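You operate a simulated robot arm through the tools that you are given. There is no shell and no other tool.

You are at the controls of a simulated robot arm. One attempt, no reset.

## Task
Fill the teal bubbler with drying beads to about its 40 mark.
Fine: It serves as the line's drying trap; the black pump is off and stays off. Pour from the pink cup, spill no more than 8 ml a pour, stand the cup back and push the stopper home. Glass breaks by a fall, knock or squeeze. Push the shelf home and latch it, fingers clear of the slides. Drop nothing. Set down upright: cup.
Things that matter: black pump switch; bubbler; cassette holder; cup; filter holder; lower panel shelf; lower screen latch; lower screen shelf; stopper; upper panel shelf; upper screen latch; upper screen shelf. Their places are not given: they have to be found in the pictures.

The check looks at the end state, three seconds after you hand in, the way a careful person would. Anything else that was tipped, shoved, dropped, spilled or broken makes it a failure. A push-on lid holds only when it is set on centred and level and pressed home; a screw cap is set on level and turned clockwise until tight.

## Robot
A 6-joint arm with a two-finger parallel gripper, fixed in place. Base frame: the origin is at the foot of the arm, x ahead of it, y to its left, z up. Units: m, rad, N and s.
With the tool pointing down near the work surface it reaches from about 0.12 to 0.64 m from the base axis. Its first joint turns from -2.007 to 2.007 rad. Payload 4.2 kg.
The tool frame sits at the grasp point between the pads (the TCP): z along the fingers, y along the line on which they close. The tips reach 0.023 m beyond it. The gripper opens to 0.094 m. The fingers are 0.038 m wide and 0.01 m thick; the gripper's body (0.054 by 0.096 m) begins 0.039 m behind the TCP.
Orientation is that of the tool frame in the base frame, as [roll, pitch, yaw] about the fixed x, y, z axes, in that order (R = Rz(yaw) Ry(pitch) Rx(roll)). With the fingers straight down and closing along the base's y, the tool's x points along the base's -x, its y along +y and its z along -z.

## Interface
- The arm moves only by the tool step_arm. Its argument "motion" is a list of rows, each a list of 7 numbers: the closure in counts, from 0 (fully open) to 255 (shut), then the shift along the base's x, y, z in units of 150 mm (1.0 is 150 mm), then the turn, a rotation vector about the base's x, y, z in units of 60 degrees (1.0 is 60 degrees). In form: [[hand, tx, ty, tz, ax, ay, az], ...]. A call has 1 to 20 rows; each row is the pose to reach, as a shift and turn from the pose commanded when the call began. A call with a number of a shift or a turn outside -1 to 1 is refused whole. Rows are played at 5 a second. More than 0.05 m and 0.15 rad between two rows, or a gripper value outside its range, and nothing of the call is played. A pose out of reach is approached as far as the arm can. The call stops where the force on the tool passes 40 N (or 10 N more than at its start, if that is more) or the arm is blocked; 0.2 s more then pass. Each finger travels about 0.108 m/s and halts on what it meets, pressing with about 26 N; the grip force reading is that of the motor and also rises with nothing between the fingers. The clock runs only during rows and for 0.2 s after the last one: add rows that repeat a pose to give the fingers time. It gives the time, the measured TCP pose, the force on the tool (base axes), the opening and the grip force at its end, in the units of the frame above (readings bear some noise), with the torque about the TCP (base axes, N m) and any sound that the robot's microphone picked up, and new pictures: "show" is both (left out), scene, wrist or none.
- Cameras (640 x 400 px; columns grow to the right, rows downward): "scene" is fixed at [0.2205, -0.5002, 1.6559]; the picture's right is [0.77, -0.64, 0.00], its down [-0.51, -0.62, -0.60] and it looks along [0.38, 0.46, -0.80] (base axes); focal length 221 px, centre (320, 200). "wrist" rides on the gripper at [0.086, 0.016, -0.074] in the tool frame; the picture's right is [-0.18, 0.98, 0.00], its down [-0.58, -0.11, -0.81] and it looks along [-0.79, -0.15, 0.59] (tool axes); focal length 243 px, centre (320, 200).
- slide_trunk(by): slides the trunk up (or, below 0, down) by that many m; the arm rides with it, the base frame stays. It gives what a move gives, with no picture.
- measure_at(camera, pixels): for up to 12 pixels [column, row] of the newest picture of that camera ("zoom" is the newest enlarged one), the place [x, y, z] in the base frame of the surface seen there, good to about 0.002 m, but the place of the scene camera against the robot may be out by one fixed shift of up to 0.012 m in any direction. It takes no simulated time.
- inspect(camera, box): a new picture of the part [left, top, right, bottom] of that camera's present view, enlarged. It takes no simulated time.
- hand_in(): hands the job in; it is judged then, once.

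Open the gripper and draw the arm clear of the work before you hand the job in, unless the task says otherwise.

The tools are called after ">>>" as name(argument=value, ...) on one line, values as JSON. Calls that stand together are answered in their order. step_arm: Moves the arm, as the interface text tells. Its arguments: {"type":"object","properties":{"motion":{"type":"array","items":{"type":"array","items":{"type":"number"}}},"show":{"type":"string","enum":["both","scene","wrist","none"]}},"required":["motion"]} The other tools are called the same way: slide_trunk (by) slides the trunk up or down; measure_at (camera, pixels) gives the place of the surface under pixels of a picture; inspect (camera, box) takes an enlarged picture of a part of a camera's view; hand_in () hands the job in.

At the start:

```text
t: 0.0
tcp_pos: [0.4633, -0.3881, 1.4471]
tool_rot: [-3.14, 0.0, 3.141]
force: [-0.1, -0.1, -0.7]
torque: [0.0, 0.02, 0.0]
grip_width: 0.0938
grip_force: 0.1
trunk travel left (down, up): [-0.837, 0.153]
```

scene: 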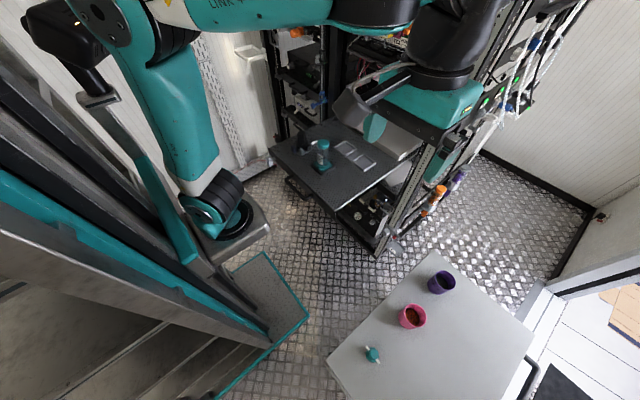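
wrist: 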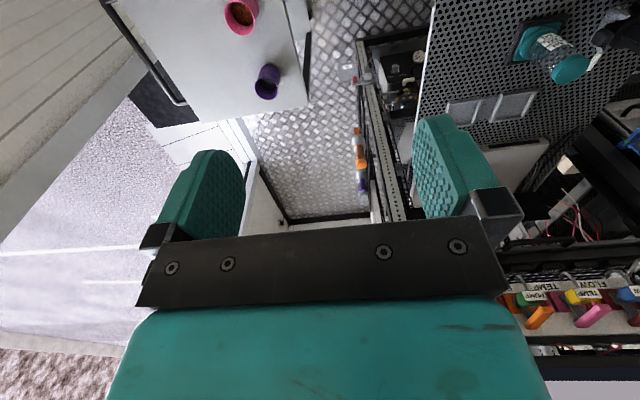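

The scene shows a table with a pink cup near (413,316), a purple cup near (441,282), a teal object near (372,354), and a rack with a pulled-out shelf near (335,160) that holds a bubbler at (322,155). I'll enlarge these areas first.

>>> inspect(camera="scene", box=[260, 100, 420, 200])

>>> inspect(camera="scene", box=[340, 250, 500, 380])

>>> inspect(camera="wrist", box=[400, 0, 640, 160])

>>> inspect(camera="scene", box=[260, 0, 420, 100])

>>> inspect(camera="scene", box=[330, 150, 490, 260])

```text
4.00 times, centred on (340, 150) of scene
```

zoom: 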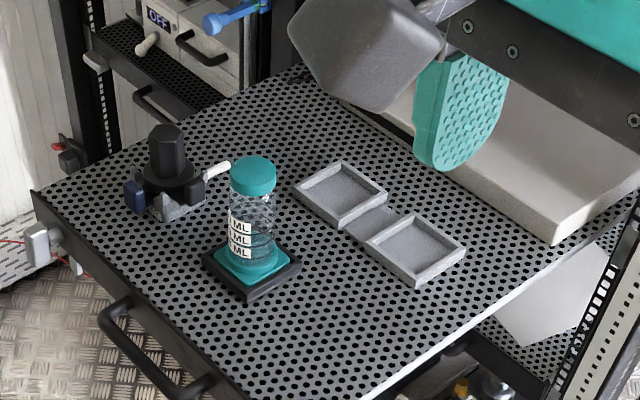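

```text
3.08 times, centred on (420, 315) of scene
```

zoom: 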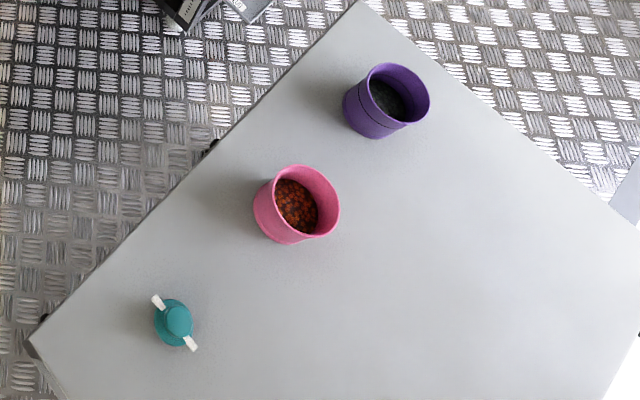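

```text
2.50 times, centred on (520, 80) of wrist
```

zoom: 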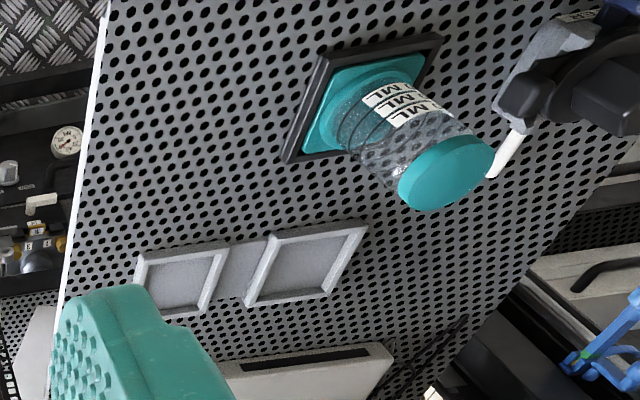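

```text
4.00 times, centred on (340, 50) of scene
```

zoom: 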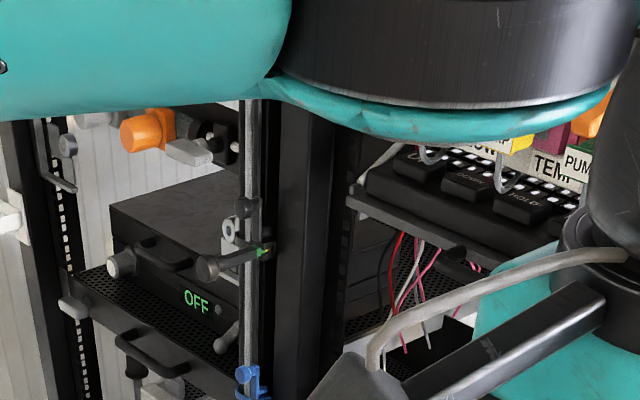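

```text
3.64 times, centred on (410, 205) of scene
```

zoom: 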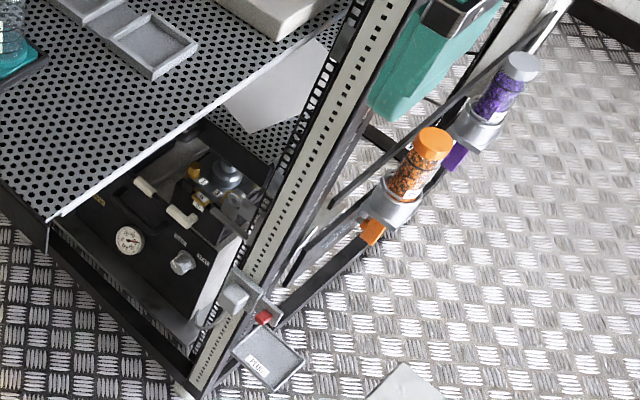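

I need finer detail on the bubbler top, the teal piece on the table, and the shelf's latch.

>>> inspect(camera="scene", box=[295, 125, 355, 180])

>>> inspect(camera="wrist", box=[500, 0, 640, 90])

>>> inspect(camera="scene", box=[350, 335, 400, 375])

>>> inspect(camera="scene", box=[395, 265, 465, 335])

>>> inspect(camera="scene", box=[260, 130, 320, 190])

>>> inspect(camera="scene", box=[360, 200, 420, 260])

>>> measure_at(camera="scene", pixels=[[322, 143], [313, 167], [372, 354], [413, 316], [441, 282], [268, 156], [337, 212], [432, 348], [388, 229], [300, 143], [345, 150], [365, 162]])

```text
7.27 times, centred on (325, 152) of scene
```

zoom: 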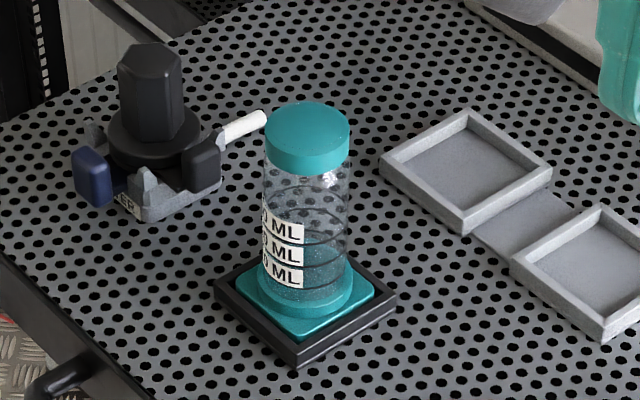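

```text
4.44 times, centred on (570, 45) of wrist
```

zoom: 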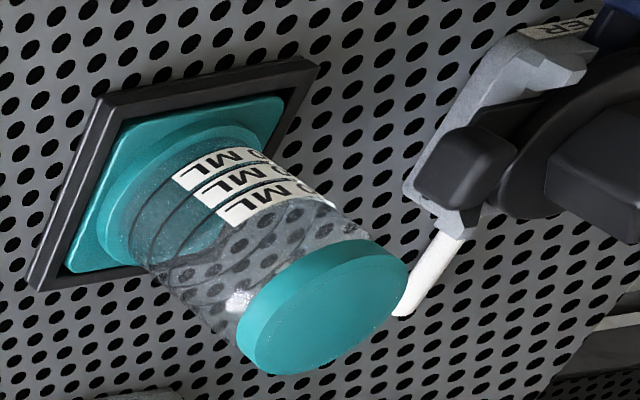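

```text
10.00 times, centred on (375, 355) of scene
```

zoom: 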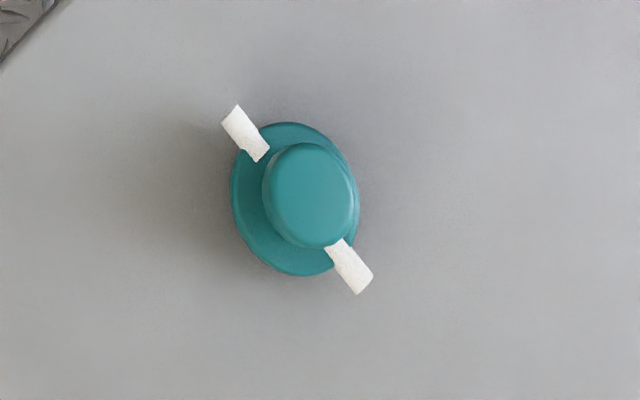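

```text
5.71 times, centred on (430, 300) of scene
```

zoom: 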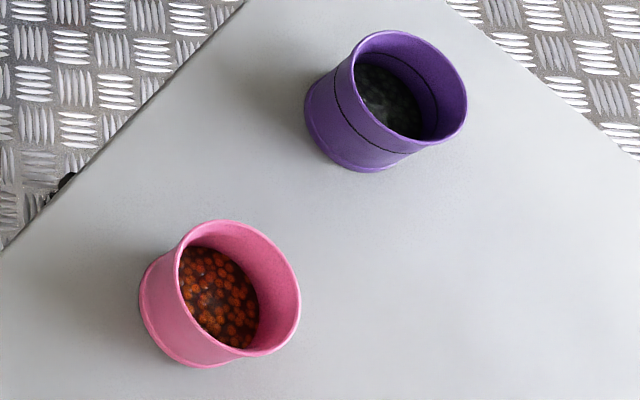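

```text
6.67 times, centred on (290, 160) of scene
```

zoom: 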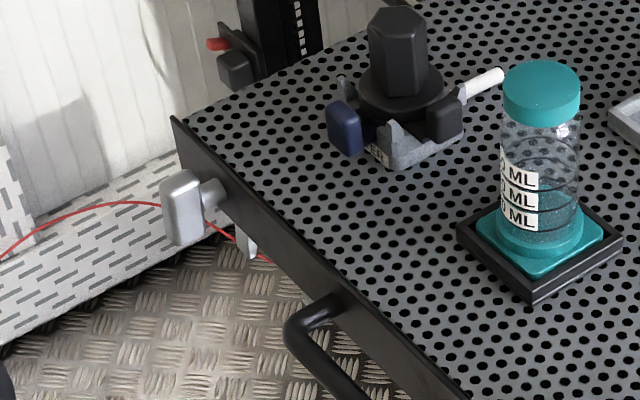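

```text
6.67 times, centred on (390, 230) of scene
```

zoom: 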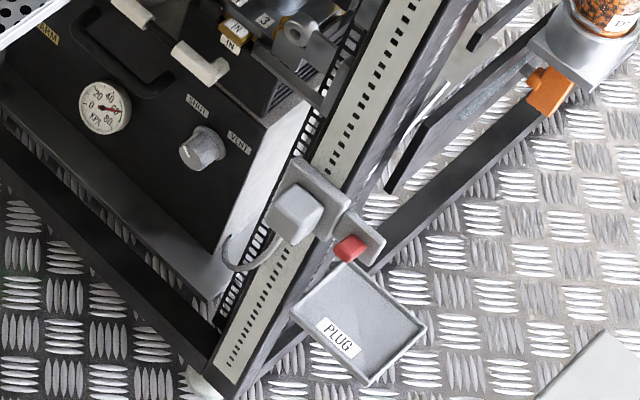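

```text
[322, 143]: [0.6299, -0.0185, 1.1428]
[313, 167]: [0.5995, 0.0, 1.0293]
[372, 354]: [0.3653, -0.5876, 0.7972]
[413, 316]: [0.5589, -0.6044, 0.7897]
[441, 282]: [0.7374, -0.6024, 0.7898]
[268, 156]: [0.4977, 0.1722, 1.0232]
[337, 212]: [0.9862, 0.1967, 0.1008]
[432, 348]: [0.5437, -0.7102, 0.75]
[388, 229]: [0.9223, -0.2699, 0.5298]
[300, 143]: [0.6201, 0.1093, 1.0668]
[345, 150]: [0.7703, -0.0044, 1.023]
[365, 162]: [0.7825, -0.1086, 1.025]
```

The bubbler at (322,155) has a solid teal top, so I need a better look to tell whether it is open. I'll measure the shelf edges, the rack posts and the latch, then move the arm for a closer view.

>>> measure_at(camera="scene", pixels=[[271, 149], [335, 206], [334, 202], [400, 164], [274, 145], [352, 118], [290, 178], [312, 200], [302, 186], [269, 158], [415, 140], [325, 190]])

>>> measure_at(camera="scene", pixels=[[350, 338], [430, 255], [527, 348], [330, 360], [365, 352], [381, 357], [372, 348], [407, 325], [424, 312], [418, 306], [402, 313], [411, 318]])

>>> inspect(camera="scene", box=[280, 60, 360, 130])

>>> inspect(camera="scene", box=[410, 60, 520, 220])

>>> inspect(camera="wrist", box=[340, 0, 440, 80])

>>> inspect(camera="wrist", box=[440, 120, 640, 360])

```text
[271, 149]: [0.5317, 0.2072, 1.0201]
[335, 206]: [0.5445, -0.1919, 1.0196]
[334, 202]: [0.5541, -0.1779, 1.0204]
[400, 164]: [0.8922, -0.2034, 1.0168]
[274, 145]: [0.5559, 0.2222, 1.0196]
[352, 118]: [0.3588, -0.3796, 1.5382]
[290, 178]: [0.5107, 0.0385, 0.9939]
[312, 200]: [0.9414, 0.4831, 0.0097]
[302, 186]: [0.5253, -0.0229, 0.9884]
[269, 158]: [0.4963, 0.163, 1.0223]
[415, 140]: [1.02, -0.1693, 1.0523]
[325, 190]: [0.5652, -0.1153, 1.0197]
```

```text
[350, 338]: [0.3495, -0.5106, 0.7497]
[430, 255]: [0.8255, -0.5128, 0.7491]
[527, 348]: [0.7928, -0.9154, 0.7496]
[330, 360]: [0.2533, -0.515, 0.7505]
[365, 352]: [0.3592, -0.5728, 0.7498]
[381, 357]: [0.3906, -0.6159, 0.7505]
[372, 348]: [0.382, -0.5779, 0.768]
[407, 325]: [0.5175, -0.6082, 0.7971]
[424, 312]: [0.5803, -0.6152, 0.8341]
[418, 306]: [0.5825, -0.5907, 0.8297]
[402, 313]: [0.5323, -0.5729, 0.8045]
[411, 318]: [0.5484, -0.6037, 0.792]
```

```text
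5.71 times, centred on (320, 95) of scene
```

zoom: 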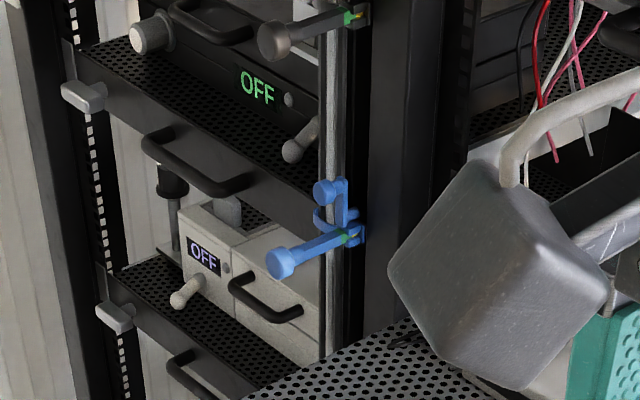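

```text
2.50 times, centred on (465, 140) of scene
```

zoom: 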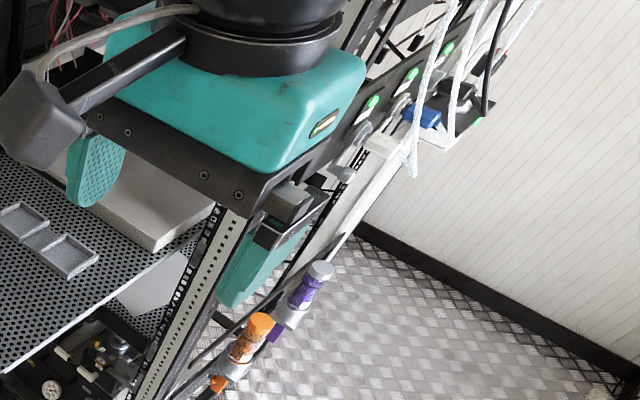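

```text
5.00 times, centred on (390, 40) of wrist
```

zoom: 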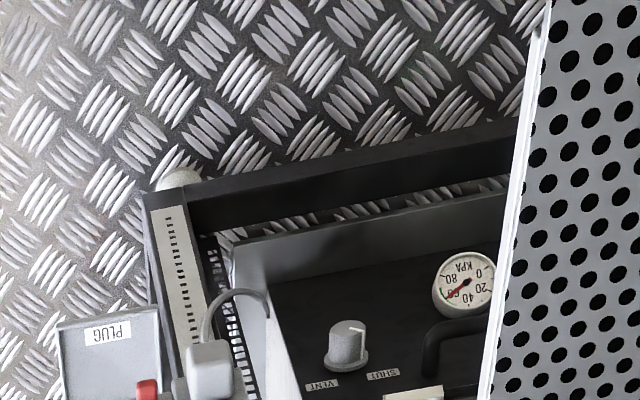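

```text
1.67 times, centred on (540, 240) of wrist
```

zoom: 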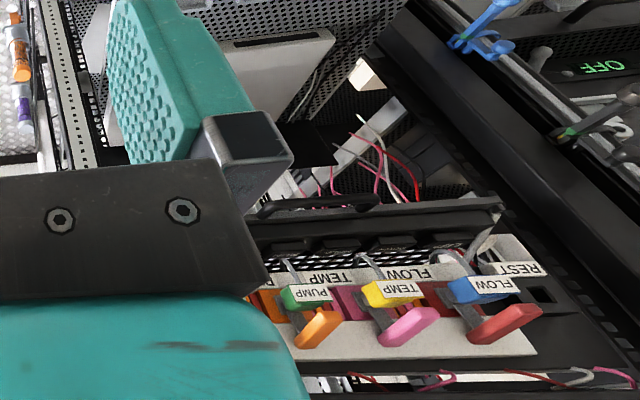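

The extended shelf's front edge is at x≈0.53, z≈1.02, and it pushes in toward +x. I'll move the arm toward the bubbler side, staying high, for a better look.

>>> step_arm(motion=[[0, -0.1, 0.25, 0, 0, 0, 0], [0, -0.2, 0.5, 0, 0, 0, 0], [0, -0.3, 0.75, 0, 0, 0, 0], [0, -0.4, 1.0, 0, 0, 0, 0]], show="both")

```text
t: 1.0
tcp_pos: [0.4015, -0.2368, 1.4465]
tool_rot: [3.14, -0.002, 3.139]
force: [0.0, 0.1, -1.5]
torque: [0.01, 0.05, 0.01]
grip_width: 0.0942
grip_force: 0.1
out of reach, approached as far as the arm can: row 2, 3
trunk travel left (down, up): [-0.837, 0.153]
```

scene: 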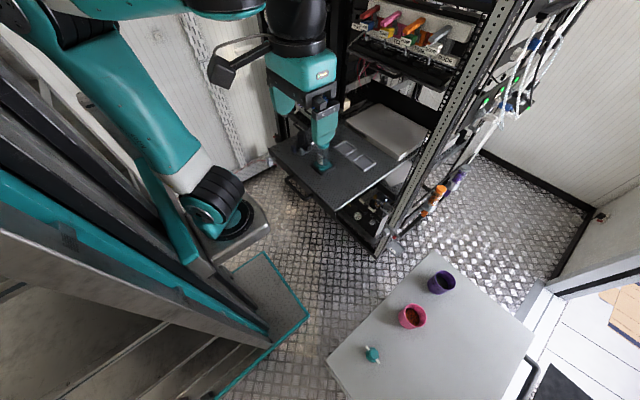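
wrist: 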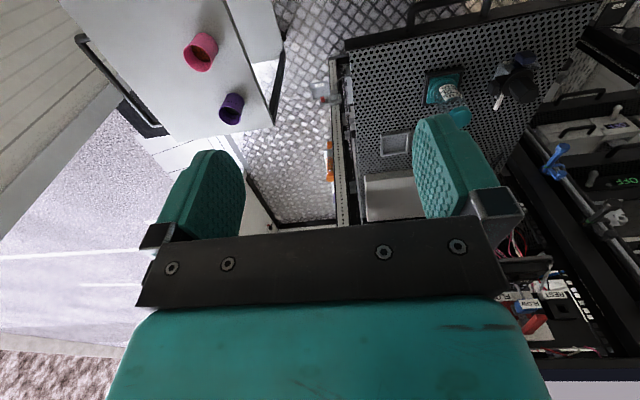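

The arm is now clear of the rack's upper part in the scene picture. I'll zoom in on the rack, and on the latches and bubbler in the wrist view.

>>> inspect(camera="scene", box=[340, 0, 500, 100])

>>> inspect(camera="wrist", box=[340, 0, 640, 200])

>>> inspect(camera="wrist", box=[410, 40, 550, 130])

>>> inspect(camera="wrist", box=[520, 0, 640, 80])

>>> measure_at(camera="scene", pixels=[[210, 200], [235, 215], [193, 115], [340, 5], [430, 130], [440, 110], [400, 150], [380, 110], [400, 140], [415, 165], [386, 226], [345, 205]])

```text
4.00 times, centred on (420, 50) of scene
```

zoom: 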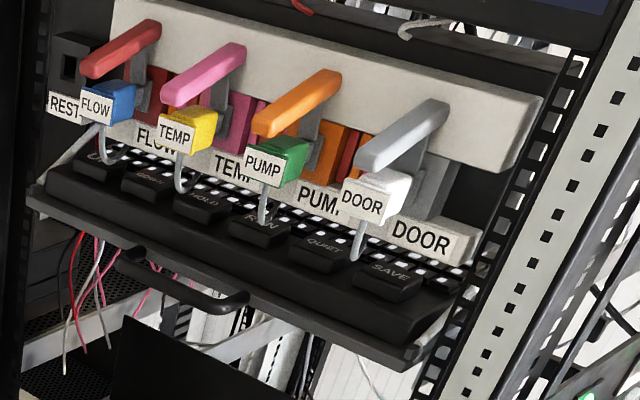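

```text
2.00 times, centred on (490, 100) of wrist
```

zoom: 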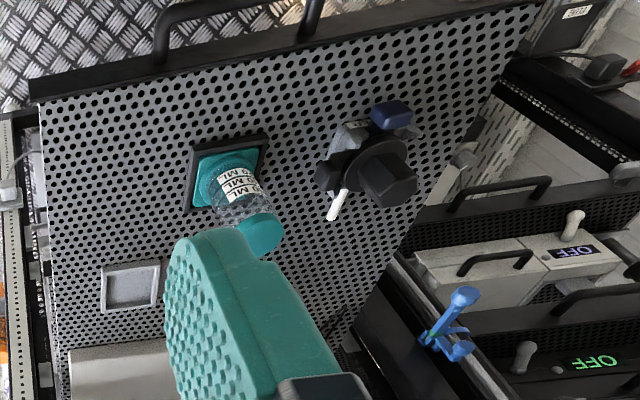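

```text
4.44 times, centred on (480, 85) of wrist
```

zoom: 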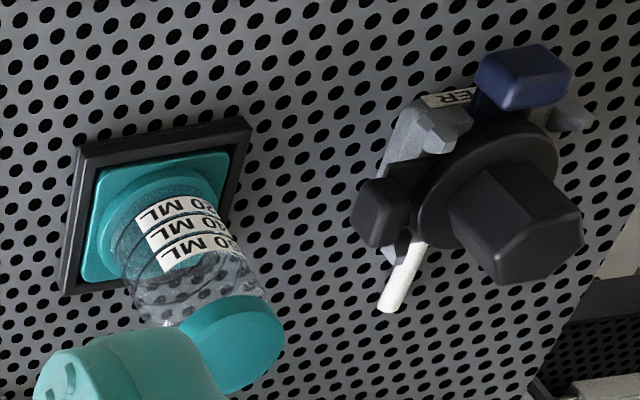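

```text
5.00 times, centred on (580, 40) of wrist
```

zoom: 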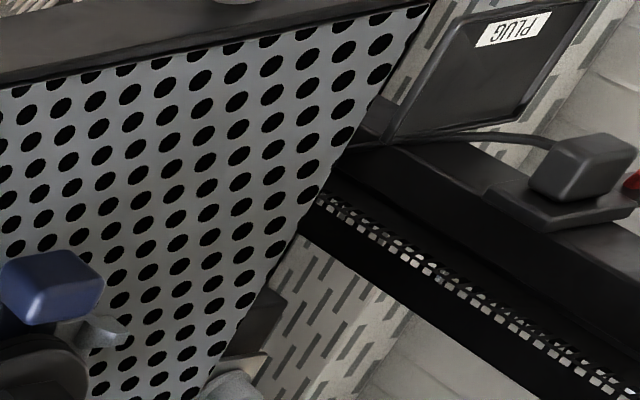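

```text
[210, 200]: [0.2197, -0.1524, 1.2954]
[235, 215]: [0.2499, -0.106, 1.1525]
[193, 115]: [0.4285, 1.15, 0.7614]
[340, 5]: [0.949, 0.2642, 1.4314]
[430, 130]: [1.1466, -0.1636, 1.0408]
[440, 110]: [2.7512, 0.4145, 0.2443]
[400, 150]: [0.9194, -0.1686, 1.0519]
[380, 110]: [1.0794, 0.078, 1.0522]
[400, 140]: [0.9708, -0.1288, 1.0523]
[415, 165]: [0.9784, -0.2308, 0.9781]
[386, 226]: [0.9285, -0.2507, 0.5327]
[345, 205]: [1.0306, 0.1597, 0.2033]
```

The bubbler top is at about wrist pixel (463,118). I'll measure depth across it and across the table's teal piece, to tell a closed cap from an open mouth.

>>> measure_at(camera="wrist", pixels=[[455, 112], [463, 118], [468, 122], [466, 112], [460, 110], [470, 112], [446, 92], [440, 85], [430, 100], [455, 75], [463, 69]])

>>> inspect(camera="wrist", box=[440, 95, 480, 130])

>>> inspect(camera="scene", box=[420, 170, 475, 225])

```text
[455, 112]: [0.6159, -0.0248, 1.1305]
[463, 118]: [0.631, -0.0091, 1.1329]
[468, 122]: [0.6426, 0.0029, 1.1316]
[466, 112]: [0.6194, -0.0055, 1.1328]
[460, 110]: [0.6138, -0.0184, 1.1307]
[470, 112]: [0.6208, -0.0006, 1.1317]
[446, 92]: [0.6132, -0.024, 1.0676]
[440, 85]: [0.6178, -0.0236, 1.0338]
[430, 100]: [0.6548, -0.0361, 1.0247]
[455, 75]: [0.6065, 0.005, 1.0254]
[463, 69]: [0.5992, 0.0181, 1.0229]
```

```text
11.43 times, centred on (460, 112) of wrist
```

zoom: 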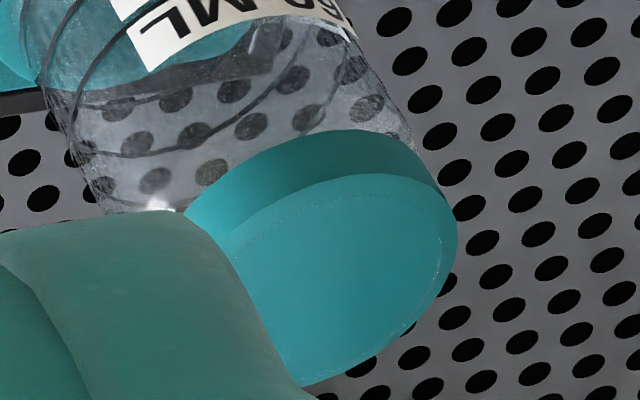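

```text
7.27 times, centred on (448, 198) of scene
```

zoom: 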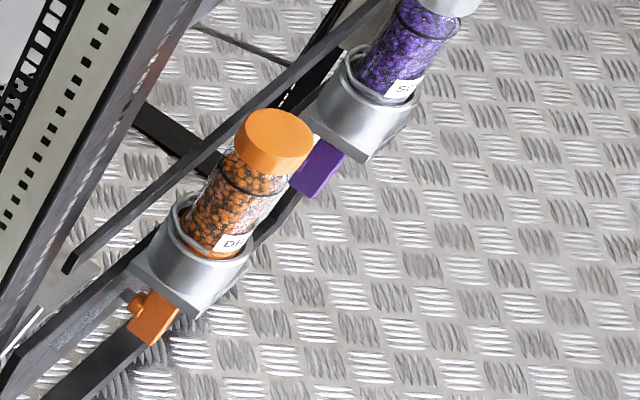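

The top is flat and closed at z≈1.132. I'll zoom in tighter on it, on the labels, and on the latch hardware.

>>> inspect(camera="wrist", box=[452, 104, 476, 126])

>>> inspect(camera="wrist", box=[425, 65, 470, 110])

>>> inspect(camera="scene", box=[366, 346, 386, 364])

>>> inspect(camera="scene", box=[255, 140, 315, 200])

>>> inspect(camera="scene", box=[345, 190, 405, 260])

>>> inspect(camera="wrist", box=[540, 60, 640, 180])

```text
16.00 times, centred on (464, 115) of wrist
```

zoom: 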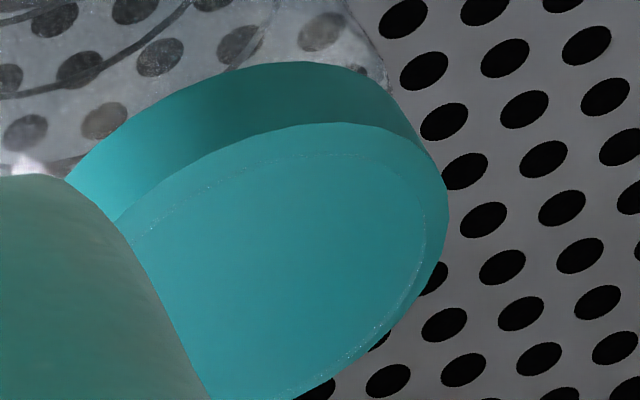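

```text
8.89 times, centred on (448, 88) of wrist
```

zoom: 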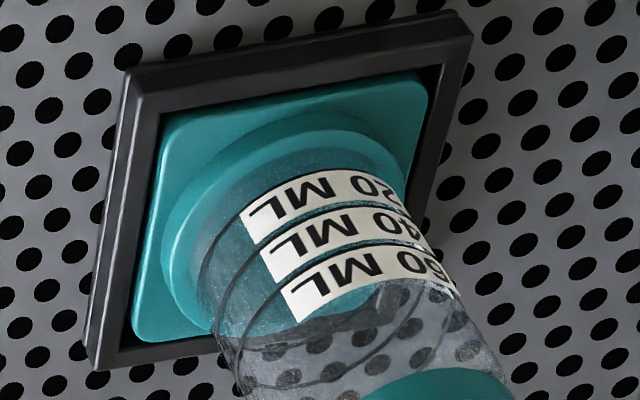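

```text
16.00 times, centred on (376, 355) of scene
```

zoom: 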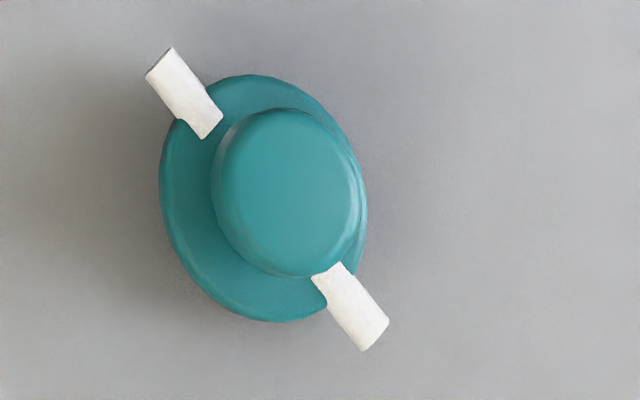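

```text
6.67 times, centred on (285, 170) of scene
```

zoom: 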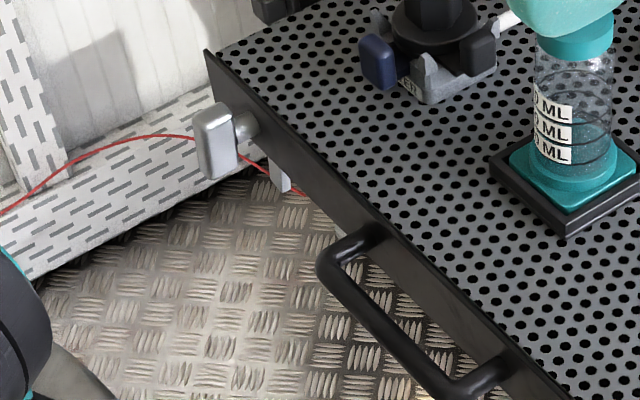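

```text
5.71 times, centred on (375, 225) of scene
```

zoom: 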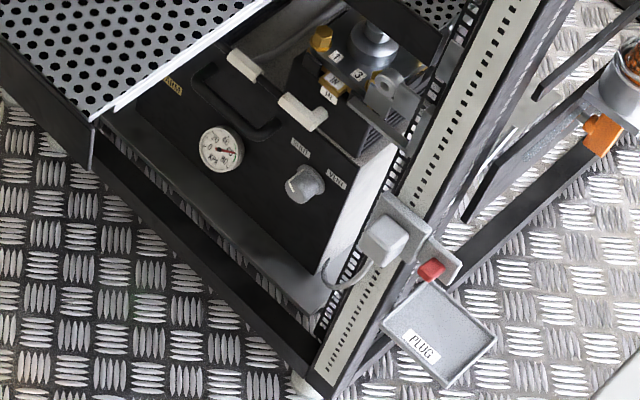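

```text
3.33 times, centred on (590, 120) of wrist
```

zoom: 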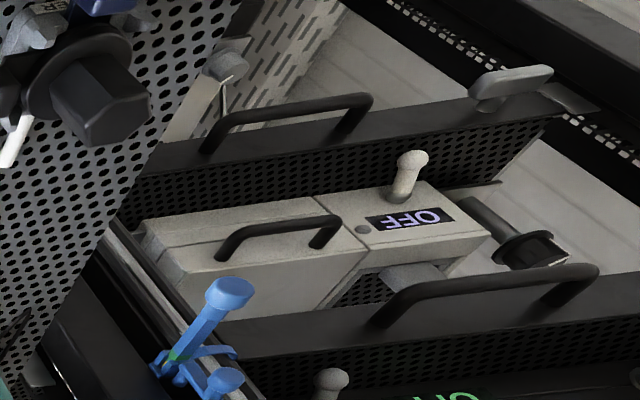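

The bubbler's marks read 20, 40 and 60 ML from the bottom up. Next I'll measure the teal piece on the table, with white arms near (366,347) and (379,363), to understand its shape and size.

>>> measure_at(camera="scene", pixels=[[366.5, 347.5], [368.5, 350.0], [377.0, 360.5], [379.0, 363.5], [371.0, 349.5], [367.5, 356.0], [374.0, 362.0], [375.0, 351.0], [372.0, 358.5], [377.5, 354.0], [378.5, 352.5], [374, 355]])

>>> inspect(camera="scene", box=[314, 132, 334, 150])

```text
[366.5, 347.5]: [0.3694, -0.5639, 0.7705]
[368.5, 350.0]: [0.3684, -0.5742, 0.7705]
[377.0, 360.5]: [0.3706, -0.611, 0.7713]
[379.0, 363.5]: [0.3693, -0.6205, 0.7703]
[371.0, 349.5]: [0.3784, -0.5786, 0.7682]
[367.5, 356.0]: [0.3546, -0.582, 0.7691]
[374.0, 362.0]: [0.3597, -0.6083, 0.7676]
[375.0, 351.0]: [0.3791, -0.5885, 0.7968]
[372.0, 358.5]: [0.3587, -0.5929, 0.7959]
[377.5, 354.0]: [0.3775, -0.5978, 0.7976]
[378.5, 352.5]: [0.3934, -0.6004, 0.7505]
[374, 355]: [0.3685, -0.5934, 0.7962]
```

```text
16.00 times, centred on (324, 141) of scene
```

zoom: 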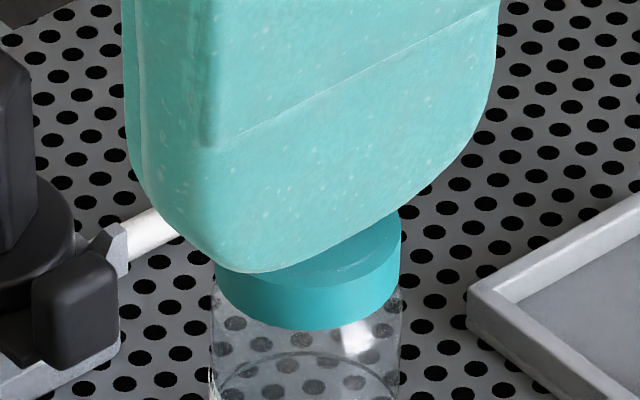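

The table piece is a disc of about 18 mm with a 29 mm knob and two side tubes, so it is probably the ported stopper. I'll get a near-overhead view of the bubbler top before deciding.

>>> step_arm(motion=[[0, 0.1, 0.25, -0.1, 0, 0, 0], [0, 0.2, 0.5, -0.25, 0, 0, 0], [0, 0.35, 0.75, -0.4, 0, 0, 0], [0, 0.5, 1.0, -0.5, 0, 0, 0]], show="none")

>>> step_arm(motion=[[0, 0.2, 0.15, -0.1, 0, 0, 0], [0, 0.4, 0.3, -0.2, 0, 0, 0], [0, 0.6, 0.38, -0.4, 0, 0, 0]], show="both")

```text
t: 2.0
tcp_pos: [0.4764, -0.0874, 1.372]
tool_rot: [3.141, -0.001, 3.141]
force: [0.7, 0.7, -0.4]
torque: [0.01, -0.01, -0.04]
grip_width: 0.0939
grip_force: 0.1
out of reach, approached as far as the arm can: row 1, 2, 3
trunk travel left (down, up): [-0.837, 0.153]
```

```text
t: 2.8
tcp_pos: [0.565, -0.0302, 1.3127]
tool_rot: [3.141, 0.002, 3.141]
force: [-0.6, -0.1, 0.3]
torque: [0.03, -0.02, 0.01]
grip_width: 0.0939
grip_force: 0.1
trunk travel left (down, up): [-0.837, 0.153]
```

scene: 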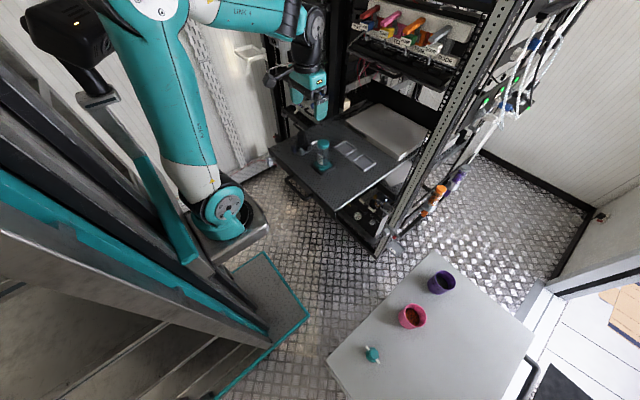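
wrist: 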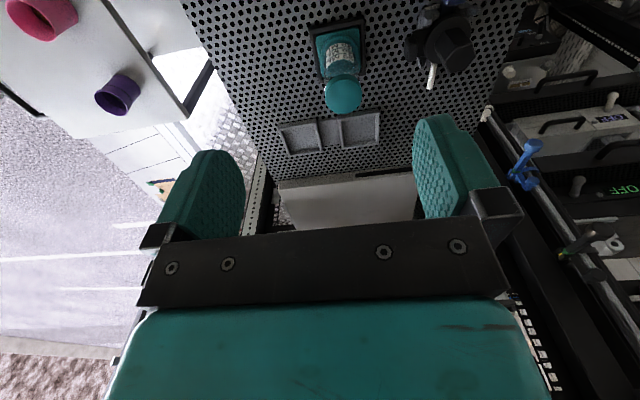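

The bubbler now shows clearly at about (342,75). I'll enlarge its top and its neighbours.

>>> inspect(camera="wrist", box=[305, 15, 385, 120])

>>> inspect(camera="wrist", box=[322, 62, 364, 118])

>>> inspect(camera="wrist", box=[390, 0, 490, 100])

>>> inspect(camera="wrist", box=[480, 30, 640, 200])

>>> inspect(camera="scene", box=[300, 130, 345, 180])

>>> inspect(camera="scene", box=[330, 0, 420, 130])

```text
3.81 times, centred on (345, 68) of wrist
```

zoom: 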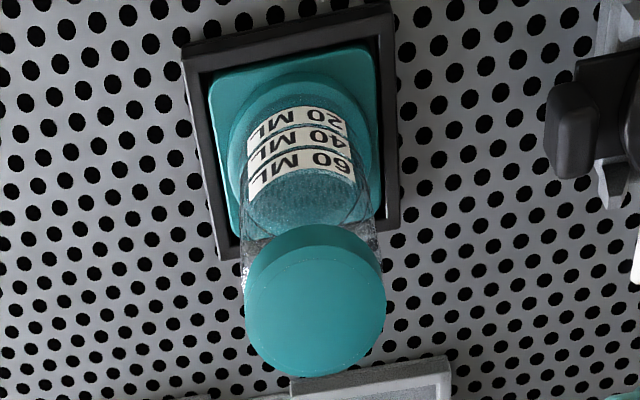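

```text
7.14 times, centred on (343, 90) of wrist
```

zoom: 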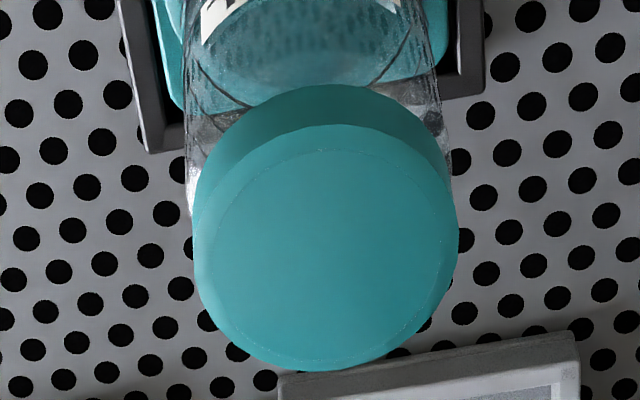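

```text
4.00 times, centred on (440, 50) of wrist
```

zoom: 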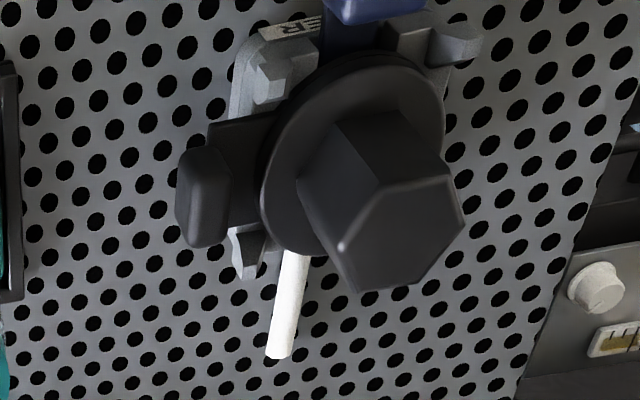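

```text
2.35 times, centred on (560, 115) of wrist
```

zoom: 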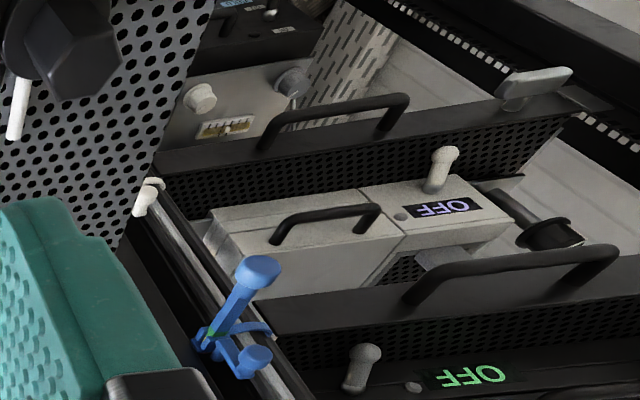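

```text
8.00 times, centred on (322, 155) of scene
```

zoom: 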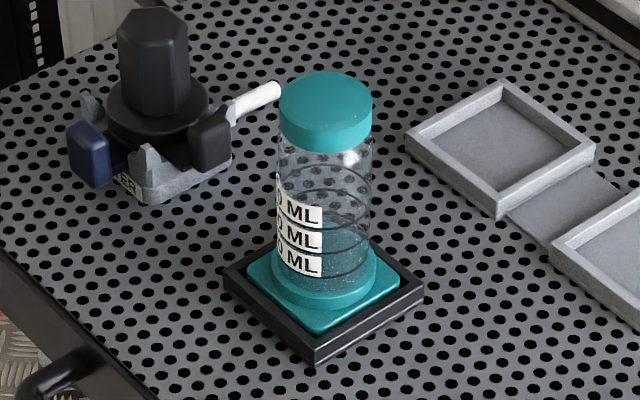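

```text
3.08 times, centred on (375, 65) of scene
```

zoom: 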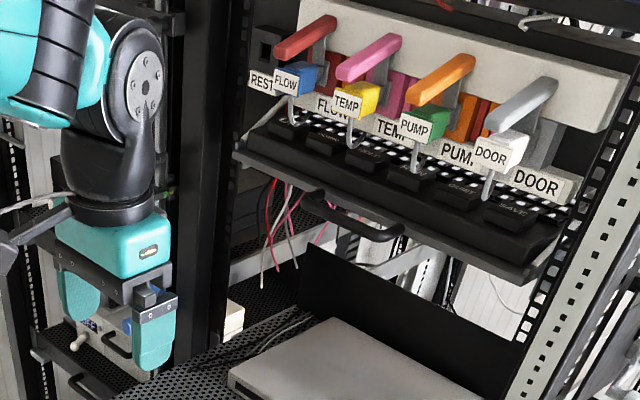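

The bubbler's top still reads as a flat teal disc with a fine speckled circle near the rim. I'll zoom in further and measure its profile and mouth geometry.

>>> inspect(camera="wrist", box=[330, 92, 356, 116])

>>> measure_at(camera="zoom", pixels=[[320, 200], [320, 100], [320, 300], [200, 200], [440, 200], [100, 150], [540, 150], [320, 30], [320, 350], [60, 200], [250, 380], [400, 380]])

>>> inspect(camera="wrist", box=[325, 40, 362, 80])

>>> inspect(camera="scene", box=[312, 138, 332, 168])

```text
16.00 times, centred on (343, 104) of wrist
```

zoom: 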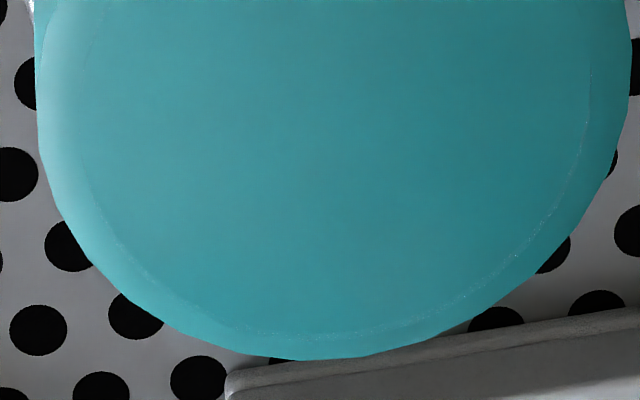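

```text
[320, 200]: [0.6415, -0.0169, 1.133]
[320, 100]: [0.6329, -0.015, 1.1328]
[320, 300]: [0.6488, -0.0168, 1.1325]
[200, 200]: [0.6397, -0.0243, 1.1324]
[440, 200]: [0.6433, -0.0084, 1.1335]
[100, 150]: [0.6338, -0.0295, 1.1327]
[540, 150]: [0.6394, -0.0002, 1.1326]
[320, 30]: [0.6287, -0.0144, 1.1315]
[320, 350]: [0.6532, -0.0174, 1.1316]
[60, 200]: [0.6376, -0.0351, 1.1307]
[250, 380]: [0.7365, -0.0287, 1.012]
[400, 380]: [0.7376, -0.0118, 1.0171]
```

```text
10.00 times, centred on (344, 60) of wrist
```

zoom: 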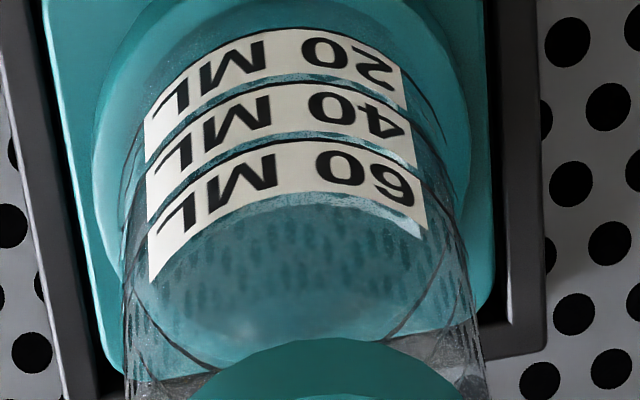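

```text
13.33 times, centred on (322, 153) of scene
```

zoom: 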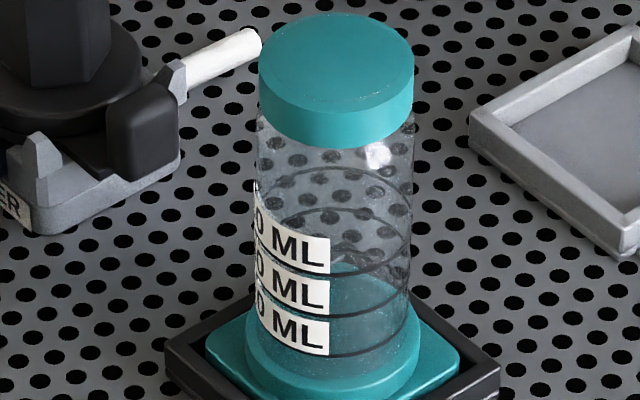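

The bubbler carries a beveled cap about 45 mm across. I'll compare it with the orange and purple bottles on the rack side and measure the table piece's disc.

>>> inspect(camera="scene", box=[418, 180, 452, 220])

>>> inspect(camera="scene", box=[442, 162, 472, 196])

>>> measure_at(camera="scene", pixels=[[366.4, 353.7], [372.9, 361.8], [371.9, 347.9], [367.0, 357.5], [369.5, 360.5], [369, 348.8], [378.2, 356.5], [369.8, 354.5], [371.5, 358.0], [376, 349.5]])

>>> inspect(camera="wrist", box=[0, 0, 140, 120])

```text
10.00 times, centred on (435, 200) of scene
```

zoom: 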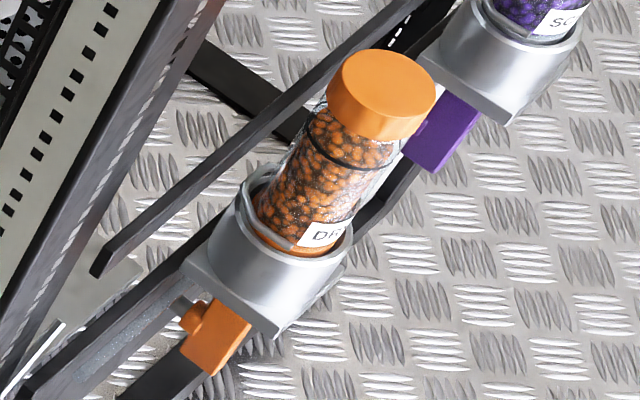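

```text
11.76 times, centred on (457, 179) of scene
```

zoom: 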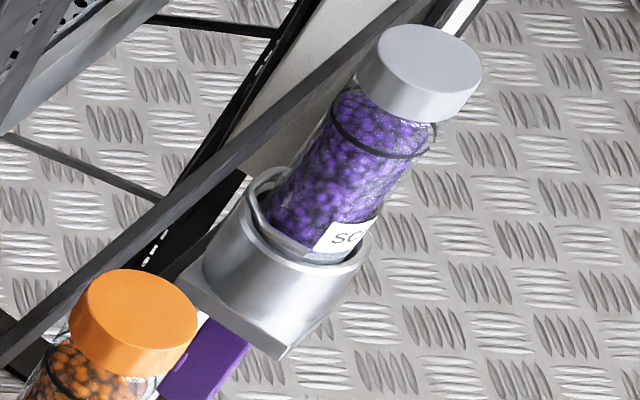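

```text
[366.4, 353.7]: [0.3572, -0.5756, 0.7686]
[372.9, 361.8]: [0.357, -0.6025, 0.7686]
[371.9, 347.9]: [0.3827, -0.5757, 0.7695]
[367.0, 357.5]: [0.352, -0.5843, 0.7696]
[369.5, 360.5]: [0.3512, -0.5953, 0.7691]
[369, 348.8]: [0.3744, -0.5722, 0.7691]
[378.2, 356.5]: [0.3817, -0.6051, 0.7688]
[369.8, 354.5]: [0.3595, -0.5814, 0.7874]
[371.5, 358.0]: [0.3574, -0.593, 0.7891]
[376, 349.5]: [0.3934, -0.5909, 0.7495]
```

```text
3.33 times, centred on (70, 60) of wrist
```

zoom: 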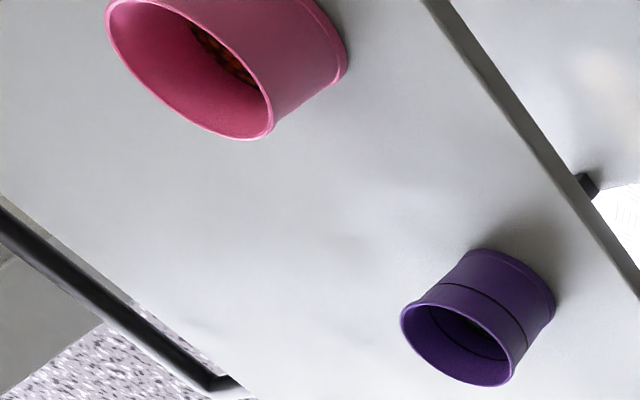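

The bubbler's top collar is flush with the glass, while the other jars have wider screw caps. I need a close look at the table piece, so I'll retract from above the shelf, swing toward the table, then lower the trunk.

>>> step_arm(motion=[[0, -0.2, -0.2, 0.15, 0, 0, 0], [0, -0.4, -0.4, 0.3, 0, 0, 0], [0, -0.6, -0.6, 0.4, 0, 0, -0.1], [0, -0.8, -0.8, 0.4, 0, 0, -0.2], [0, -0.95, -1.0, 0.4, 0, 0, -0.3]], show="none")

>>> step_arm(motion=[[0, -0.1, -0.25, 0, 0, 0, -0.1], [0, -0.2, -0.5, 0, 0, 0, -0.2], [0, -0.25, -0.75, 0, 0, 0, -0.3], [0, -0.3, -1.0, 0, 0, 0, -0.4], [0, -0.3, -1.0, 0, 0, 0, -0.5]], show="both")

```text
t: 4.0
tcp_pos: [0.4486, -0.1923, 1.371]
tool_rot: [3.141, -0.001, 2.824]
force: [0.2, -0.1, 0.6]
torque: [-0.02, 0.01, -0.01]
grip_width: 0.0939
grip_force: 0.0
out of reach, approached as far as the arm can: row 4, 5
trunk travel left (down, up): [-0.837, 0.153]
```

```text
t: 5.2
tcp_pos: [0.4038, -0.3416, 1.3709]
tool_rot: [3.141, 0.001, 2.304]
force: [0.0, 0.4, -0.2]
torque: [-0.01, 0.0, 0.01]
grip_width: 0.0939
grip_force: 0.0
trunk travel left (down, up): [-0.837, 0.153]
```

scene: 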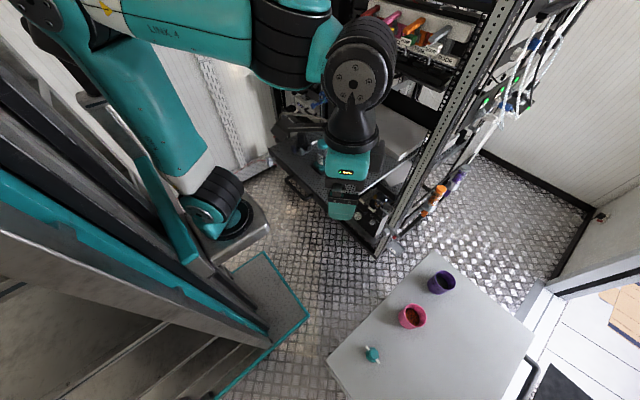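
wrist: 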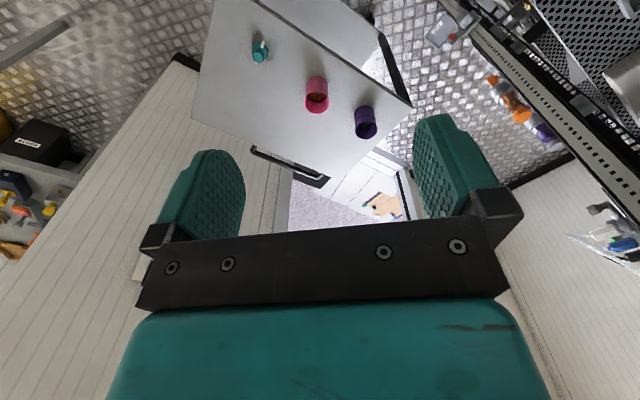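

The table piece is visible at (261,48) in the wrist view, with the cups at (317,93) and (365,122). I'll zoom in on them from this side angle.

>>> inspect(camera="wrist", box=[248, 34, 276, 66])

>>> inspect(camera="wrist", box=[290, 65, 345, 125])

>>> measure_at(camera="wrist", pixels=[[261, 48], [264, 44], [256, 55], [317, 84], [317, 97], [306, 86], [329, 86], [317, 110], [365, 115], [280, 60], [340, 60], [360, 90]])

>>> inspect(camera="wrist", box=[420, 0, 560, 120])

```text
12.50 times, centred on (262, 50) of wrist
```

zoom: 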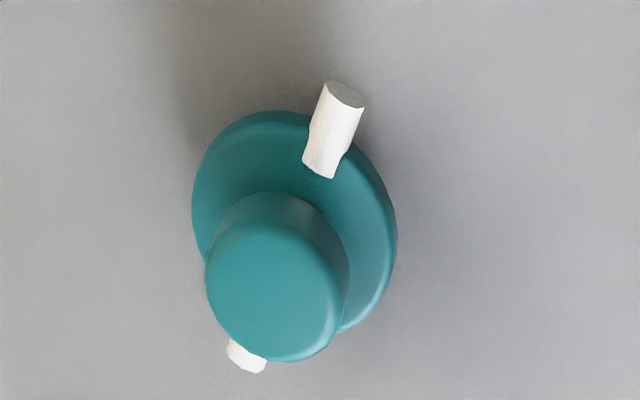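

```text
6.67 times, centred on (318, 95) of wrist
```

zoom: 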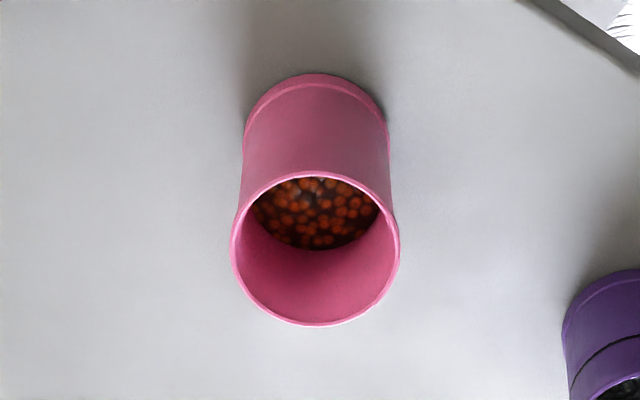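

```text
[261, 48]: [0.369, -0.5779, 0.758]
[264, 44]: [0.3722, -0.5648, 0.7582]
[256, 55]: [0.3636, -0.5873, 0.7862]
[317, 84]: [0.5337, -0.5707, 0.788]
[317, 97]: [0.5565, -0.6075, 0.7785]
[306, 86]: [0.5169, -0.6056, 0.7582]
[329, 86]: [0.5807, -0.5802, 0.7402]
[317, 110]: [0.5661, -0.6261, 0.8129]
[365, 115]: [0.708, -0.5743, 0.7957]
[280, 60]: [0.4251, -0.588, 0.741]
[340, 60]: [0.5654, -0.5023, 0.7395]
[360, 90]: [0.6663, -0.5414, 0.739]
```

```text
3.33 times, centred on (490, 60) of wrist
```

zoom: 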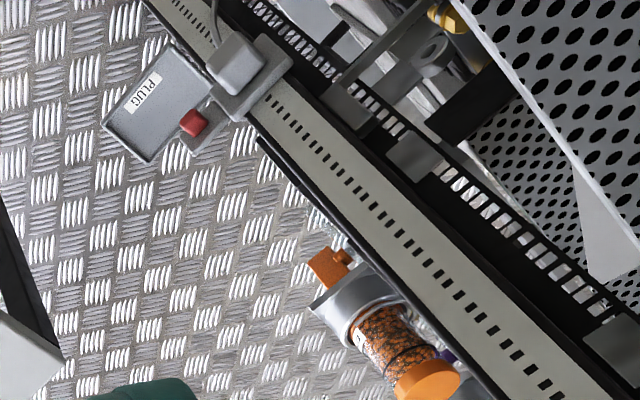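

From here the table sits at z≈0.740 in the wrist frame, so the scene camera reads about 10 mm high. I still don't know whether the bubbler's top is a removable cap, so I'll bring the camera level with the glass and look at the underside of the collar.

>>> step_arm(motion=[[0, 0, 0.17, -0.1, 0, 0, 0.13], [0, 0, 0.34, -0.2, 0, 0, 0.26], [0, 0, 0.5, -0.3, 0, 0, 0.4], [0, 0, 0.67, -0.4, 0, 0, 0.54], [0, 0, 0.84, -0.5, 0, 0, 0.67], [0, 0, 1.0, -0.6, 0, 0, 0.8]], show="none")

>>> step_arm(motion=[[0, 0, 0.2, -0.1, 0, -0.13, 0], [0, 0, 0.4, -0.2, 0, -0.26, 0], [0, 0, 0.6, -0.3, 0, -0.4, 0], [0, 0, 0.8, -0.4, 0, -0.54, 0], [0, 0, 1.0, -0.5, 0, -0.66, 0]], show="both")

```text
t: 6.6
tcp_pos: [0.4153, -0.197, 1.2713]
tool_rot: [3.141, -0.001, -3.14]
force: [-0.2, -1.0, -0.8]
torque: [0.05, -0.01, -0.01]
grip_width: 0.0937
grip_force: 0.0
out of reach, approached as far as the arm can: row 4, 5, 6
trunk travel left (down, up): [-0.837, 0.153]
```

```text
t: 7.8
tcp_pos: [0.5017, 0.0017, 1.2888]
tool_rot: [3.139, 0.693, 3.138]
force: [-0.5, 0.3, 0.5]
torque: [0.01, 0.05, 0.02]
grip_width: 0.0941
grip_force: 0.0
out of reach, approached as far as the arm can: row 1, 2, 3, 4, 5
trunk travel left (down, up): [-0.837, 0.153]
```

scene: 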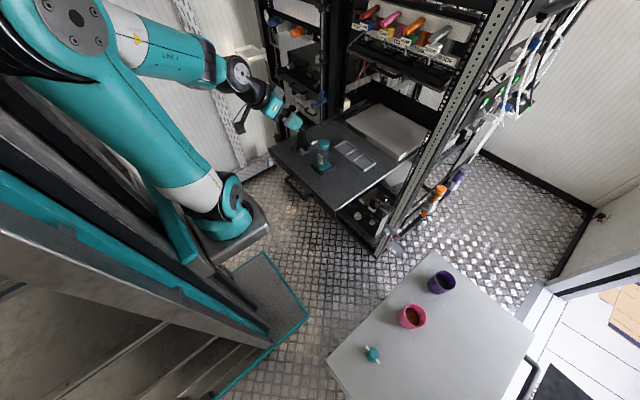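
wrist: 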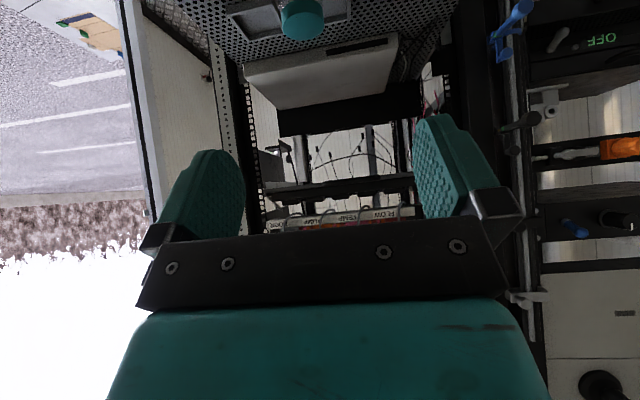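

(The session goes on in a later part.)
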